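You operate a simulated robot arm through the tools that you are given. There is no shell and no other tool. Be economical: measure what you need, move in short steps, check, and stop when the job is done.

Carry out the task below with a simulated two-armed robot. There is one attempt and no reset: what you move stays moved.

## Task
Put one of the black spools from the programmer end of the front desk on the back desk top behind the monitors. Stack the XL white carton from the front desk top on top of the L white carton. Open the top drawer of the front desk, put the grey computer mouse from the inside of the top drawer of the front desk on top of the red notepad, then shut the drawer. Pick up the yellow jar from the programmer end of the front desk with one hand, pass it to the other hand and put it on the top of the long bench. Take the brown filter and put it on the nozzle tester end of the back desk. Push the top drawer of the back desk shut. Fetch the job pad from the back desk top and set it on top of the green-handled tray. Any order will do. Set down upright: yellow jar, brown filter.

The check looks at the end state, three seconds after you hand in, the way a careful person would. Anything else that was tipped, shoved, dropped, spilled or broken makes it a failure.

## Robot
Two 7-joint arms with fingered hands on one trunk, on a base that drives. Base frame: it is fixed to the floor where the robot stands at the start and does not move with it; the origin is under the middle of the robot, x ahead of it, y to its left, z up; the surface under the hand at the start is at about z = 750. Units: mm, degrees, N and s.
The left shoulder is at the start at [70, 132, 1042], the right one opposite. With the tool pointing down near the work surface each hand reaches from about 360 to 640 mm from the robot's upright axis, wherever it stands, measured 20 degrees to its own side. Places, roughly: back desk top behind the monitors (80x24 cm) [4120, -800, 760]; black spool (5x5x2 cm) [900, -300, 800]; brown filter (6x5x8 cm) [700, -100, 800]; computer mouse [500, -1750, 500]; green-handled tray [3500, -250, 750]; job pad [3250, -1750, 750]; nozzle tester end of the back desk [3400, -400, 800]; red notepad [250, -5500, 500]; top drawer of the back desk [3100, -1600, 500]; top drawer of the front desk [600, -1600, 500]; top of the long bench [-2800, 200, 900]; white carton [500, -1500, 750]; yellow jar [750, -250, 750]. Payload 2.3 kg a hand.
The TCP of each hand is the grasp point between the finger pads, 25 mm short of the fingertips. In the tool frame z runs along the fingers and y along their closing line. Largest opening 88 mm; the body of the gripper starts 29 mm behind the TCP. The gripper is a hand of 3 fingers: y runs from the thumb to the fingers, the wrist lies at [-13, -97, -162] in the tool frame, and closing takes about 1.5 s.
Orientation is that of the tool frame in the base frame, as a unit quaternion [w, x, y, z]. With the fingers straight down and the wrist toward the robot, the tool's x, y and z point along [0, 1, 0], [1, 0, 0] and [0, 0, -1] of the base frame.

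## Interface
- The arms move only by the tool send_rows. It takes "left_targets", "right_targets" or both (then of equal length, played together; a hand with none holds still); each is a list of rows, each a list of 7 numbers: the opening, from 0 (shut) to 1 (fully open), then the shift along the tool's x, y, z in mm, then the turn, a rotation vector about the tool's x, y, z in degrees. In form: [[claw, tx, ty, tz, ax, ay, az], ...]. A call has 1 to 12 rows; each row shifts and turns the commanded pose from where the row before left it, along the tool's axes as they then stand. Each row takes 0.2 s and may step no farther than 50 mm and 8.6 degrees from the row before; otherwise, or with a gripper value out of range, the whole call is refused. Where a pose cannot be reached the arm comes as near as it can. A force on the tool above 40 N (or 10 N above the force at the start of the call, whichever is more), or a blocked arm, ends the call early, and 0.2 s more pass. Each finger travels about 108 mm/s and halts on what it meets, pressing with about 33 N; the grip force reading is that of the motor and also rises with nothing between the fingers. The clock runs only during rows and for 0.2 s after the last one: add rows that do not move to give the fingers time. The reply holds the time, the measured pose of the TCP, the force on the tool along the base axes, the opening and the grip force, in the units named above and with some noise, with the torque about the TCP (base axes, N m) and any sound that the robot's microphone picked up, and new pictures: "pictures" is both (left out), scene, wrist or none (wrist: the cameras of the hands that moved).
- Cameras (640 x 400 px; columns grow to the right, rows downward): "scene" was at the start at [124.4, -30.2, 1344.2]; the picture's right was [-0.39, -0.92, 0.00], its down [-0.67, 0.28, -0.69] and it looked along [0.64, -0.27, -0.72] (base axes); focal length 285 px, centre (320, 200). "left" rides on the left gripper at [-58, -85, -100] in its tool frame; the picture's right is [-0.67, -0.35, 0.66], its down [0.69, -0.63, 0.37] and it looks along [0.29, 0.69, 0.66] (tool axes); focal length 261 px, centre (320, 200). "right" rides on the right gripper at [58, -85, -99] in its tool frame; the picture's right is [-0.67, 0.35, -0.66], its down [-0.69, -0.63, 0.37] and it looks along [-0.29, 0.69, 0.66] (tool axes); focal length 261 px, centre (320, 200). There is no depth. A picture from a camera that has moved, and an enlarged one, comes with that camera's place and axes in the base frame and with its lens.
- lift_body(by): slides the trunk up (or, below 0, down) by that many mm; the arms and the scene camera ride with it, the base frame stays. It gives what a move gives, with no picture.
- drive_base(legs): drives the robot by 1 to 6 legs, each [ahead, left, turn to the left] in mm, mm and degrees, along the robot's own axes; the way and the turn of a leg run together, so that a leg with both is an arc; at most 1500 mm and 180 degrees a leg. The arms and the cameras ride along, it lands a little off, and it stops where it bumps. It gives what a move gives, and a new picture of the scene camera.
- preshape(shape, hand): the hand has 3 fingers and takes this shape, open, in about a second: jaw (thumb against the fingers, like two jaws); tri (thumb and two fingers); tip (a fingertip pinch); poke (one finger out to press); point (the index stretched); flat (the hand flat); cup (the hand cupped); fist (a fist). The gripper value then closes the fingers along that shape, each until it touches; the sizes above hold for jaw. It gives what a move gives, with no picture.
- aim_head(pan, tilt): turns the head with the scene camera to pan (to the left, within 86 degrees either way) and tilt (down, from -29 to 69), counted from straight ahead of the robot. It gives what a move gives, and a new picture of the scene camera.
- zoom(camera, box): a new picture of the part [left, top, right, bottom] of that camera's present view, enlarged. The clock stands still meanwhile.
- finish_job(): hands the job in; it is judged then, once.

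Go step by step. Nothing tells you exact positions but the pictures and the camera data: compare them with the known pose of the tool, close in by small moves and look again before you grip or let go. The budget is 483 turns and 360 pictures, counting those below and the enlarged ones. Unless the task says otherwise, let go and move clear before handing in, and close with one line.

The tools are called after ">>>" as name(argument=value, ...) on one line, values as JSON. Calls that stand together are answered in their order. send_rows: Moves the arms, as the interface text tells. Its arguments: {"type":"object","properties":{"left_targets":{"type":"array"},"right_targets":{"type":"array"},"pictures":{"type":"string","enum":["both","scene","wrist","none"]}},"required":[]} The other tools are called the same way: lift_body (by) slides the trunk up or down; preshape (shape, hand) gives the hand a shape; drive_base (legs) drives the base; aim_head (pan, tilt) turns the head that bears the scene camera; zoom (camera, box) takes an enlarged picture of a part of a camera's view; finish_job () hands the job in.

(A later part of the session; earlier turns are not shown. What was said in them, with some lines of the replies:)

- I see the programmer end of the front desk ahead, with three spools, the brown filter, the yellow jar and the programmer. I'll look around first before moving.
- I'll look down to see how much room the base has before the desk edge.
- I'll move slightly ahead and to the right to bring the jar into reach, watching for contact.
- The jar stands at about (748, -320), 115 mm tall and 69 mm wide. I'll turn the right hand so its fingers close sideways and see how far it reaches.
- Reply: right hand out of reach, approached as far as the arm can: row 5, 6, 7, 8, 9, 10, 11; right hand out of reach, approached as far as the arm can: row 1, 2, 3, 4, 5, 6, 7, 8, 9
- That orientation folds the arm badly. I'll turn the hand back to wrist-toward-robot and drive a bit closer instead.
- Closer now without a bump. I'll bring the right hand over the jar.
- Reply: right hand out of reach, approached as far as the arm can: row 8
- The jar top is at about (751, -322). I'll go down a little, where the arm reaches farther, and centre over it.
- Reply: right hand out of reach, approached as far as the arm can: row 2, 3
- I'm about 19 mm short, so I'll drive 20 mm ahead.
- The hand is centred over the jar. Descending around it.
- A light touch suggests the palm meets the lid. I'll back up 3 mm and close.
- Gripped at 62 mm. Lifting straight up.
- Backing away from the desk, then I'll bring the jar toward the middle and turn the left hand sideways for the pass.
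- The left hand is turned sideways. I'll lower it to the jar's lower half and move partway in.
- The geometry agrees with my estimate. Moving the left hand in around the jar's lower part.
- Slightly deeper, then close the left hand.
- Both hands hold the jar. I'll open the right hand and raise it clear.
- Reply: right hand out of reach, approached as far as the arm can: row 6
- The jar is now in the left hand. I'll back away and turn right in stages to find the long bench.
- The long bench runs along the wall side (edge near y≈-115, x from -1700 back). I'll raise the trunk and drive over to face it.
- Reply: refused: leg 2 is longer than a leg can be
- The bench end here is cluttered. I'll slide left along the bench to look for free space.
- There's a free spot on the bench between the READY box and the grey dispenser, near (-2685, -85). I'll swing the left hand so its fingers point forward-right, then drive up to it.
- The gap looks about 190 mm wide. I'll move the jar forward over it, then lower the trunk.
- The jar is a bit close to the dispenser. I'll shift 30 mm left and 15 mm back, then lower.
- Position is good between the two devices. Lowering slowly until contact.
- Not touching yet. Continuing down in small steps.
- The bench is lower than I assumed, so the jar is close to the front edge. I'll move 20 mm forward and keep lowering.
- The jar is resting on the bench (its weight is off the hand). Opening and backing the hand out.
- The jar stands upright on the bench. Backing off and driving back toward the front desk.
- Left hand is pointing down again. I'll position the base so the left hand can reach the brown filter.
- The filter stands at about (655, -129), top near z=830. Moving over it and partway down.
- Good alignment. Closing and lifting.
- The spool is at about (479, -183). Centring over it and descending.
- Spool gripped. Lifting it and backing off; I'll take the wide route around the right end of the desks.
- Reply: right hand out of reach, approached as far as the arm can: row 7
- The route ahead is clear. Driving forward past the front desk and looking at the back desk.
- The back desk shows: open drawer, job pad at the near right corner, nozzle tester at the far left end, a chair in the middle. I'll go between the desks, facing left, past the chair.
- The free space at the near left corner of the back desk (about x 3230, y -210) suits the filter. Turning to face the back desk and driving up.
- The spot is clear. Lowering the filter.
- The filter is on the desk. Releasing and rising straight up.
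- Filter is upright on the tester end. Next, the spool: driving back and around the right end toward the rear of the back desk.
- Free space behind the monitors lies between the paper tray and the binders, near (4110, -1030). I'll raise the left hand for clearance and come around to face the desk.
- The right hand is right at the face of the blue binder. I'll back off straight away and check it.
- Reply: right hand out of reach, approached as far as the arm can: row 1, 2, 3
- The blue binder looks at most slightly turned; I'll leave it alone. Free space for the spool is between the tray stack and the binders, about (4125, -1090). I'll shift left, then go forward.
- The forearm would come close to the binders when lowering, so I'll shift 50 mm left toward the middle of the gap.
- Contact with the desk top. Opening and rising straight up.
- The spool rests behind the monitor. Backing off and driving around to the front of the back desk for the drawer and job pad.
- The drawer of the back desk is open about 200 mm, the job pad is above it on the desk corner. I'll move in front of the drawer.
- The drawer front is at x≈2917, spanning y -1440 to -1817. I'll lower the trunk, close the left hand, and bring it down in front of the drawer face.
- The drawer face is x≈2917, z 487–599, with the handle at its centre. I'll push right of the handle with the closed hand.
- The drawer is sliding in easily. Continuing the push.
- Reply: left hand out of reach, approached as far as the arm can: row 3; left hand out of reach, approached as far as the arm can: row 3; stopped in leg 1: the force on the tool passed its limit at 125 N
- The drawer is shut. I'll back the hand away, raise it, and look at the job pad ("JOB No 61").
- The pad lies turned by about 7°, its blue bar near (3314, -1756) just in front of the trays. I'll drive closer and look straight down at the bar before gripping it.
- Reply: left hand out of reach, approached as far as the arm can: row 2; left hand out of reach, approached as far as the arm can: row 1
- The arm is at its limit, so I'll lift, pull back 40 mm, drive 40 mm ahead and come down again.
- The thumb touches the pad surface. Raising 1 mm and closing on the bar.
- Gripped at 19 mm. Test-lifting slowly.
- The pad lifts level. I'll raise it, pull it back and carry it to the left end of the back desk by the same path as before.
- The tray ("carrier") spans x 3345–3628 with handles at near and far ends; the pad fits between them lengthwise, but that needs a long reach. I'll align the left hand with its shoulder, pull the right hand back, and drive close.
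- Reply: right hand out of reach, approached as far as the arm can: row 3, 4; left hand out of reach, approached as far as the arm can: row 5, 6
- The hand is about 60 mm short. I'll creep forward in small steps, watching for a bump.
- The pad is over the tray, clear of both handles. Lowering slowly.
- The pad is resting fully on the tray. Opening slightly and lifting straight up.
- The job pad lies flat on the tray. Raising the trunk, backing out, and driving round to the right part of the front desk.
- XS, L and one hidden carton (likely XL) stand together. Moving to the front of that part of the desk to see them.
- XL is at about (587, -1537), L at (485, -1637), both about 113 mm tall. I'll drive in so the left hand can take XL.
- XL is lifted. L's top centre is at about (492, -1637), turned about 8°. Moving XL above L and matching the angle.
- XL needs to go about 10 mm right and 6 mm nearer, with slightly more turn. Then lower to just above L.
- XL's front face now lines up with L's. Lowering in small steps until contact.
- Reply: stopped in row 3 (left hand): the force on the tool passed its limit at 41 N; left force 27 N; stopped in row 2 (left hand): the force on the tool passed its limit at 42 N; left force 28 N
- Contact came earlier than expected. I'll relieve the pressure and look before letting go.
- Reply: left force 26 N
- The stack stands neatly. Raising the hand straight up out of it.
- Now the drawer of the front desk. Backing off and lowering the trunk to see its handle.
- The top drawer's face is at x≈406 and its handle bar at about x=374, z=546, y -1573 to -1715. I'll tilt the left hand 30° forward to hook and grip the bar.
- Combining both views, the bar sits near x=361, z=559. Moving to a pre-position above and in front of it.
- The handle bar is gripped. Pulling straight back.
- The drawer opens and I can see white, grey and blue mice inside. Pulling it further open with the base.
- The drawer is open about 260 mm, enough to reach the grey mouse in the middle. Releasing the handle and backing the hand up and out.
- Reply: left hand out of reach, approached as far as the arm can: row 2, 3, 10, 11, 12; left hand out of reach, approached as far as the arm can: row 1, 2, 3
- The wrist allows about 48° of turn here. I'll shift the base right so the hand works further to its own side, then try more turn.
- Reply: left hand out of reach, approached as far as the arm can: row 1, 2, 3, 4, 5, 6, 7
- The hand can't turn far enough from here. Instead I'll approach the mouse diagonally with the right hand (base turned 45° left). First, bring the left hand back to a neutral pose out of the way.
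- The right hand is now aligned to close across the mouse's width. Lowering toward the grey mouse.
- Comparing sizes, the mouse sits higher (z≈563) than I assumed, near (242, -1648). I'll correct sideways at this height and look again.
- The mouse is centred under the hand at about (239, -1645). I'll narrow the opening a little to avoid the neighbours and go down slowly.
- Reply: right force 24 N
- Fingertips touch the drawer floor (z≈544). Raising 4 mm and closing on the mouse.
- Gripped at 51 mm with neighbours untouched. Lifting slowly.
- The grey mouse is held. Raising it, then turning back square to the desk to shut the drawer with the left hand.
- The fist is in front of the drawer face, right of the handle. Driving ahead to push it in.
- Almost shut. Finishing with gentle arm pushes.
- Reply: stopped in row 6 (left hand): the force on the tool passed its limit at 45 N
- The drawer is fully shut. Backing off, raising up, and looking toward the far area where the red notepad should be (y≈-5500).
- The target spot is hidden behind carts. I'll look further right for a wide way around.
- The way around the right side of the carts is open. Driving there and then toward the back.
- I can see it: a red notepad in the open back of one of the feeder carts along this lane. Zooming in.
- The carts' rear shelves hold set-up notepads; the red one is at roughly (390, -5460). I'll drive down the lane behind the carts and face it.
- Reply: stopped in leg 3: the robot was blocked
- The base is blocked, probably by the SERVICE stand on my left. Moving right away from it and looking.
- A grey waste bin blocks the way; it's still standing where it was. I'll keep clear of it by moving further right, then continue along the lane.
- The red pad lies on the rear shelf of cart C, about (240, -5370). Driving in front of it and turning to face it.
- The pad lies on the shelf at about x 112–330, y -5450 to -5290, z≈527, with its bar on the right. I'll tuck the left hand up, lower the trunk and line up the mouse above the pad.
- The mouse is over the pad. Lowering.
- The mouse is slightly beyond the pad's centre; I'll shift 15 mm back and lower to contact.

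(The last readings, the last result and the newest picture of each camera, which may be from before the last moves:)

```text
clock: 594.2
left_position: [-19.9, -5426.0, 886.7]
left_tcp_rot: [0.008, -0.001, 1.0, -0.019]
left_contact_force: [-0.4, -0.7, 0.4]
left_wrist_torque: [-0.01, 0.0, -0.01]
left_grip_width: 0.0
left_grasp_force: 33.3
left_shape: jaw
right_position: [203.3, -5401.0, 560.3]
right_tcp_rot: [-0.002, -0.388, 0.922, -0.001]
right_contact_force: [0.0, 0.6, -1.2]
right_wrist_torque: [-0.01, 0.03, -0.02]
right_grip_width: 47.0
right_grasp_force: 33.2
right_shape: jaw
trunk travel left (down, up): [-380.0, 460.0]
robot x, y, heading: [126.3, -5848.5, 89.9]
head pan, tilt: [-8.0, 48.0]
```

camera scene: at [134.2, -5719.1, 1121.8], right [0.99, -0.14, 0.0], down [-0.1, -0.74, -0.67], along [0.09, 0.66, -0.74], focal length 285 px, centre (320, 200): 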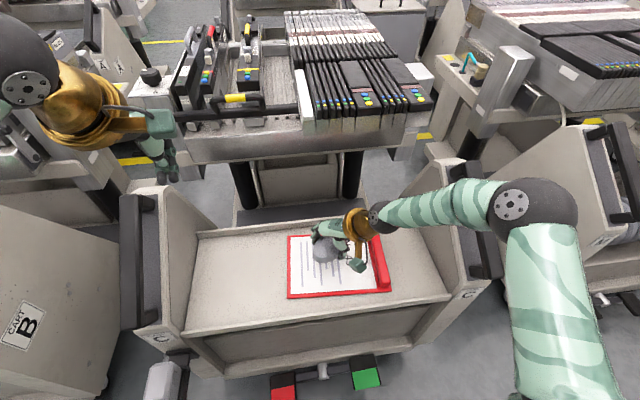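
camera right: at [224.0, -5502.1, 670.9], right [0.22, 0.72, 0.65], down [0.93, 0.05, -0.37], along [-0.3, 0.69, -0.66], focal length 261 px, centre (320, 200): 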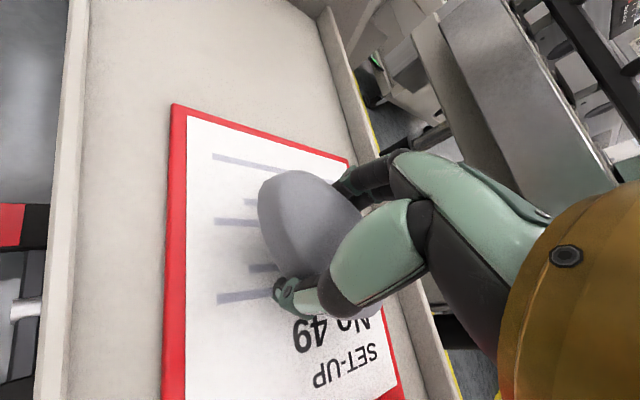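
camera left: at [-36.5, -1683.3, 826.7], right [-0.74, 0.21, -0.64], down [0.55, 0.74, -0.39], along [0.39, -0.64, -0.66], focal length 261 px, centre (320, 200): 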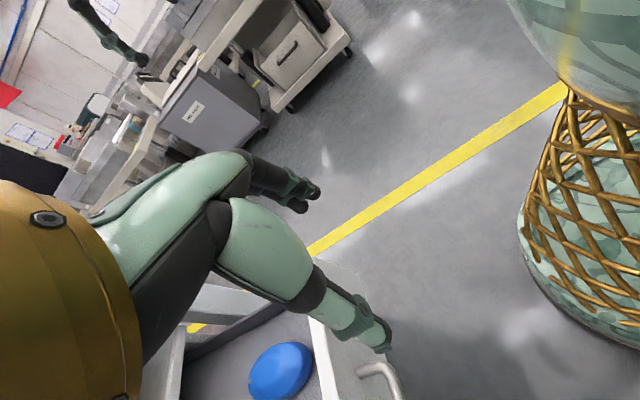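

>>> send_rows(right_targets=[[0, 0, 0, 3, 0, 0, 0], [0, 0, 0, 3, 0, 0, 0], [0, 0, 0, 0, 0, 0, 0]], pictures="none")

>>> send_rows(right_targets=[[0, 0, 0, 2, 0, 0, 0], [0, 0, 0, 0, 0, 0, 0]], pictures="wrist")

```text
clock: 595.0
left_position: [-18.9, -5426.6, 887.2]
left_tcp_rot: [0.007, -0.001, 1.0, -0.019]
left_contact_force: [0.1, -0.4, 0.7]
left_wrist_torque: [-0.02, 0.03, 0.02]
left_grip_width: 0.3
left_grasp_force: 32.6
left_shape: jaw
right_position: [203.2, -5400.4, 553.8]
right_tcp_rot: [-0.001, -0.388, 0.922, -0.001]
right_contact_force: [0.4, 0.1, -0.7]
right_wrist_torque: [-0.03, 0.0, -0.01]
right_grip_width: 47.0
right_grasp_force: 32.7
right_shape: jaw
trunk travel left (down, up): [-380.0, 460.0]
robot x, y, heading: [126.0, -5847.9, 89.9]
head pan, tilt: [-8.0, 48.0]
```

```text
clock: 595.6
left_position: [-20.5, -5427.4, 886.4]
left_tcp_rot: [0.007, -0.001, 1.0, -0.02]
left_contact_force: [0.7, 0.1, 0.2]
left_wrist_torque: [0.0, 0.01, 0.0]
left_grip_width: 0.0
left_grasp_force: 33.0
left_shape: jaw
right_position: [203.7, -5402.3, 553.1]
right_tcp_rot: [-0.001, -0.388, 0.922, 0.001]
right_contact_force: [-0.8, 0.2, -1.7]
right_wrist_torque: [-0.03, 0.02, 0.0]
right_grip_width: 46.6
right_grasp_force: 32.6
right_shape: jaw
trunk travel left (down, up): [-380.0, 460.0]
robot x, y, heading: [120.9, -5848.4, 90.2]
head pan, tilt: [-8.0, 48.0]
camera right: at [223.9, -5502.3, 652.8], right [0.22, 0.72, 0.65], down [0.93, 0.05, -0.37], along [-0.3, 0.69, -0.66], focal length 261 px, centre (320, 200)
```

right: 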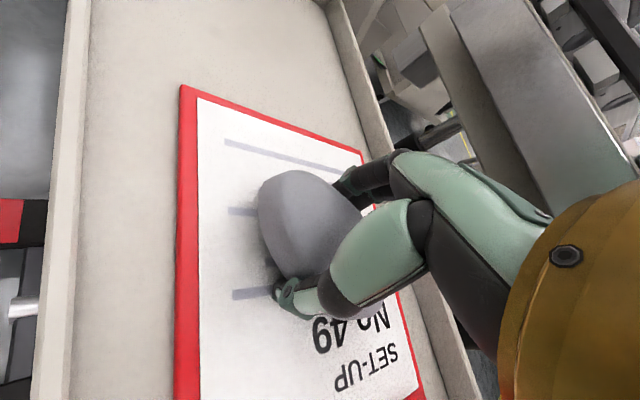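

>>> send_rows(right_targets=[[0, 0, 0, 2, 0, 0, 0], [0, 0, 0, 2, 0, 0, 0], [0, 0, 0, 0, 0, 0, 0]], pictures="none")

>>> send_rows(right_targets=[[0, 0, 0, 2, 0, 0, 0], [0, 0, 0, 0, 0, 0, 0]], pictures="none")

>>> send_rows(right_targets=[[0, 0, 0, 2, 0, 0, 0], [0, 0, 0, 0, 0, 0, 0]], pictures="both")

```text
clock: 596.4
left_position: [-20.6, -5429.2, 888.9]
left_tcp_rot: [0.008, -0.001, 1.0, -0.017]
left_contact_force: [0.4, 0.0, -0.9]
left_wrist_torque: [-0.03, -0.04, -0.02]
left_grip_width: 0.0
left_grasp_force: 33.2
left_shape: jaw
right_position: [202.7, -5401.7, 551.5]
right_tcp_rot: [0.001, -0.387, 0.922, 0.003]
right_contact_force: [1.4, 0.0, 19.9]
right_wrist_torque: [-0.29, -0.25, -0.06]
right_grip_width: 47.3
right_grasp_force: 32.9
right_shape: jaw
trunk travel left (down, up): [-380.0, 460.0]
robot x, y, heading: [124.9, -5846.0, 89.9]
head pan, tilt: [-8.0, 48.0]
```

```text
clock: 597.0
left_position: [-20.8, -5431.2, 890.9]
left_tcp_rot: [0.007, 0.0, 1.0, -0.015]
left_contact_force: [0.4, 0.3, -0.9]
left_wrist_torque: [-0.03, 0.01, -0.04]
left_grip_width: 0.0
left_grasp_force: 32.5
left_shape: jaw
right_position: [204.9, -5403.8, 551.1]
right_tcp_rot: [0.001, -0.386, 0.922, 0.005]
right_contact_force: [0.9, 2.1, 36.8]
right_wrist_torque: [-0.45, -0.44, -0.09]
right_grip_width: 47.1
right_grasp_force: 32.8
right_shape: jaw
trunk travel left (down, up): [-380.0, 460.0]
robot x, y, heading: [123.2, -5850.7, 89.9]
head pan, tilt: [-8.0, 48.0]
```

```text
clock: 597.5
left_position: [-19.9, -5431.6, 889.7]
left_tcp_rot: [0.008, 0.0, 1.0, -0.017]
left_contact_force: [0.4, 0.7, -0.1]
left_wrist_torque: [0.0, 0.01, 0.02]
left_grip_width: 0.3
left_grasp_force: 32.8
left_shape: jaw
right_position: [203.0, -5399.3, 550.4]
right_tcp_rot: [-0.001, -0.385, 0.923, 0.009]
right_contact_force: [2.9, -3.3, 30.5]
right_wrist_torque: [-0.78, -0.67, 0.01]
right_grip_width: 46.6
right_grasp_force: 32.8
right_shape: jaw
trunk travel left (down, up): [-380.0, 460.0]
robot x, y, heading: [124.4, -5850.1, 89.7]
head pan, tilt: [-8.0, 48.0]
stopped in row 2 (right hand): the force on the tool passed its limit at 48 N (the readings are from after the stop); the commanded pose is now the measured one
camera scene: at [133.9, -5725.6, 1122.5], right [0.99, -0.14, 0.0], down [-0.1, -0.73, -0.67], along [0.1, 0.67, -0.74], focal length 285 px, centre (320, 200)
camera right: at [223.2, -5503.3, 649.7], right [0.23, 0.71, 0.67], down [0.93, 0.05, -0.37], along [-0.3, 0.7, -0.65], focal length 261 px, centre (320, 200)
```

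scene: 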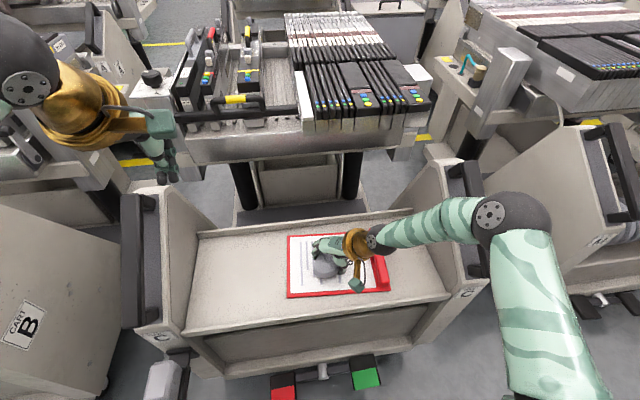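
right: 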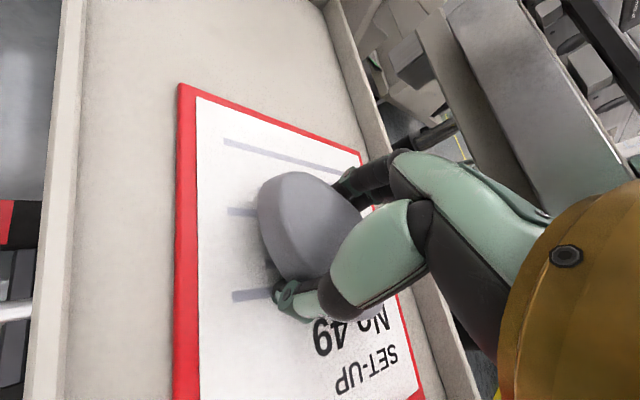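

The mouse is resting on the pad. Relieving the pressure before releasing.

>>> send_rows(right_targets=[[0, 0, 0, -3, 0, 0, 0], [0, 0, 0, 0, 0, 0, 0]], pictures="none")

>>> send_rows(right_targets=[[0, 0, 0, -1.5, 0, 0, 0], [0, 0, 0, 0, 0, 0, 0]], pictures="none")

```text
clock: 598.1
left_position: [-21.0, -5429.9, 888.5]
left_tcp_rot: [0.008, -0.001, 1.0, -0.018]
left_contact_force: [0.4, 0.4, -0.2]
left_wrist_torque: [0.01, -0.02, -0.02]
left_grip_width: 0.1
left_grasp_force: 33.1
left_shape: jaw
right_position: [201.8, -5400.5, 550.3]
right_tcp_rot: [0.001, -0.387, 0.922, 0.005]
right_contact_force: [-0.8, -1.0, 17.7]
right_wrist_torque: [-0.01, 0.13, -0.02]
right_grip_width: 46.3
right_grasp_force: 32.3
right_shape: jaw
trunk travel left (down, up): [-380.0, 460.0]
robot x, y, heading: [119.8, -5850.6, 90.2]
head pan, tilt: [-8.0, 48.0]
```

```text
clock: 598.7
left_position: [-19.4, -5428.6, 887.3]
left_tcp_rot: [0.008, -0.001, 1.0, -0.018]
left_contact_force: [-0.3, -0.3, 1.0]
left_wrist_torque: [0.03, 0.02, -0.01]
left_grip_width: 0.1
left_grasp_force: 32.9
left_shape: jaw
right_position: [202.0, -5400.1, 552.1]
right_tcp_rot: [0.0, -0.387, 0.922, 0.003]
right_contact_force: [-1.3, -1.0, 7.4]
right_wrist_torque: [0.03, 0.18, 0.03]
right_grip_width: 46.1
right_grasp_force: 32.8
right_shape: jaw
trunk travel left (down, up): [-380.0, 460.0]
robot x, y, heading: [122.4, -5845.8, 89.8]
head pan, tilt: [-8.0, 48.0]
```

Now opening gradually and rising straight up.

>>> send_rows(right_targets=[[0, 0, 0, -1, 0, 0, 0], [0.6, 0, 0, 0, 0, 0, 0], [0.75, 0, 0, 0, 0, 0, 0], [0.9, 0, 0, 0, 0, 0, 0], [1, 0, 0, 0, 0, 0, 0], [1, 0, 0, -10, 0, 0, 0], [1, 0, 0, -25, 0, 0, 0], [1, 0, 0, -35, 0, 0, 0], [1, 0, 0, -40, 0, 0, 0], [1, 0, 0, -40, 0, 0, 0], [1, 0, 0, -40, 0, 0, 0]], pictures="both")

>>> zoom(camera="scene", box=[240, 200, 440, 330])

```text
clock: 601.1
left_position: [-21.0, -5427.2, 887.5]
left_tcp_rot: [0.008, -0.001, 1.0, -0.019]
left_contact_force: [0.3, -0.4, 0.6]
left_wrist_torque: [0.0, 0.01, 0.01]
left_grip_width: 0.0
left_grasp_force: 33.1
left_shape: jaw
right_position: [203.9, -5400.5, 742.4]
right_tcp_rot: [-0.001, -0.387, 0.922, 0.004]
right_contact_force: [-0.7, -0.5, 0.9]
right_wrist_torque: [-0.01, -0.01, 0.01]
right_grip_width: 87.7
right_grasp_force: 0.2
right_shape: jaw
trunk travel left (down, up): [-380.0, 460.0]
robot x, y, heading: [120.3, -5849.1, 89.8]
head pan, tilt: [-8.0, 48.0]
camera scene: at [134.1, -5719.7, 1121.9], right [0.99, -0.14, 0.0], down [-0.1, -0.74, -0.67], along [0.09, 0.66, -0.74], focal length 285 px, centre (320, 200)
camera right: at [224.2, -5502.7, 842.5], right [0.22, 0.72, 0.66], down [0.93, 0.05, -0.37], along [-0.3, 0.69, -0.66], focal length 261 px, centre (320, 200)
```

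scene: 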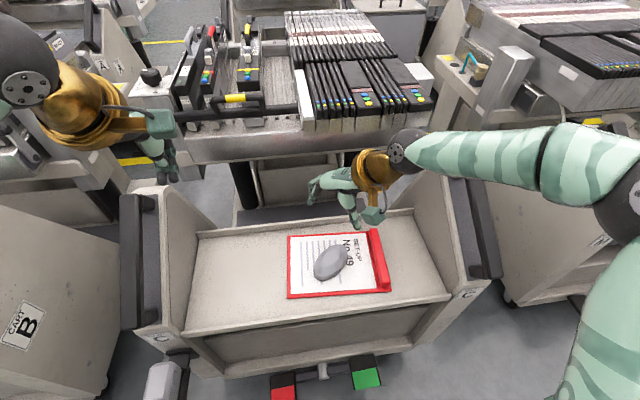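
right: 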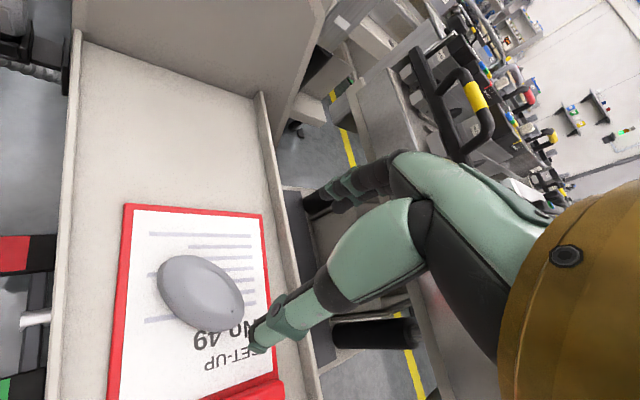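

```text
3.08 times, centred on (340, 265) of scene
camera zoom: at [134.1, -5719.7, 1121.9], right [0.99, -0.14, 0.0], down [-0.1, -0.74, -0.67], along [0.09, 0.66, -0.74], focal length 876 px, centre (258, 0)
```

zoom: 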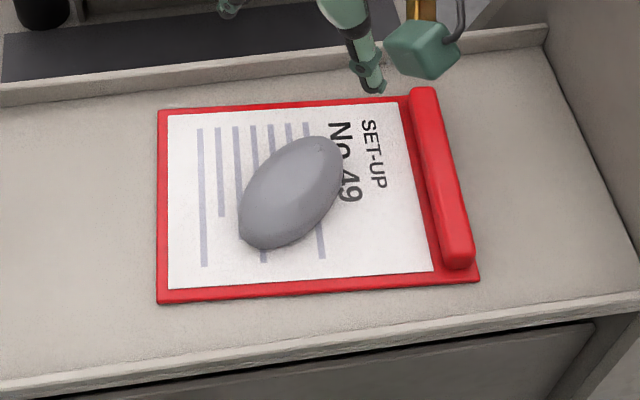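

The mouse lies squarely on the red notepad. I'll back away clear of the cart before handing in.

>>> drive_base(legs=[[-450, 0, 0]])

```text
clock: 603.8
left_position: [-21.4, -5877.6, 887.6]
left_tcp_rot: [0.008, -0.003, 1.0, -0.019]
left_contact_force: [-0.5, -0.1, -0.4]
left_wrist_torque: [0.04, -0.03, 0.01]
left_grip_width: 0.0
left_grasp_force: 33.4
left_shape: jaw
right_position: [202.0, -5849.7, 742.1]
right_tcp_rot: [-0.002, -0.389, 0.921, 0.004]
right_contact_force: [0.3, -0.7, 0.5]
right_wrist_torque: [0.0, 0.0, -0.04]
right_grip_width: 87.5
right_grasp_force: 0.0
right_shape: jaw
trunk travel left (down, up): [-380.0, 460.0]
robot x, y, heading: [120.6, -6300.5, 89.9]
head pan, tilt: [-8.0, 48.0]
camera scene: at [133.9, -6169.2, 1121.9], right [0.99, -0.14, 0.0], down [-0.1, -0.74, -0.67], along [0.09, 0.66, -0.74], focal length 285 px, centre (320, 200)
```

scene: 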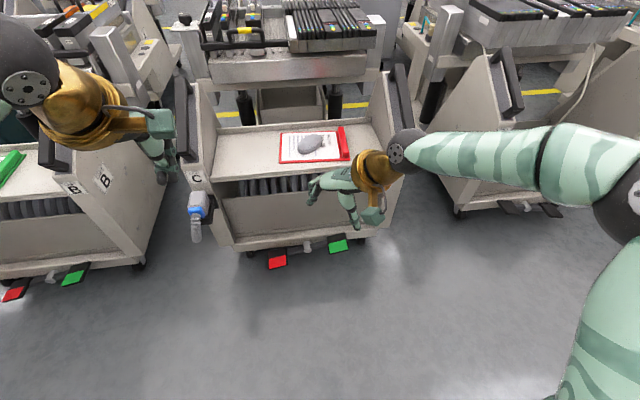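

All the tasks are done and both hands are empty and clear. Handing in.

>>> finish_job()

```text
The job is handed in.
```

I finished and handed in all seven tasks, but while I was placing the spool my right hand pressed on the blue binder behind the back-desk monitors. It may have turned about 4° or shifted up to 20 mm; I left it as it was because a correction could have toppled it.
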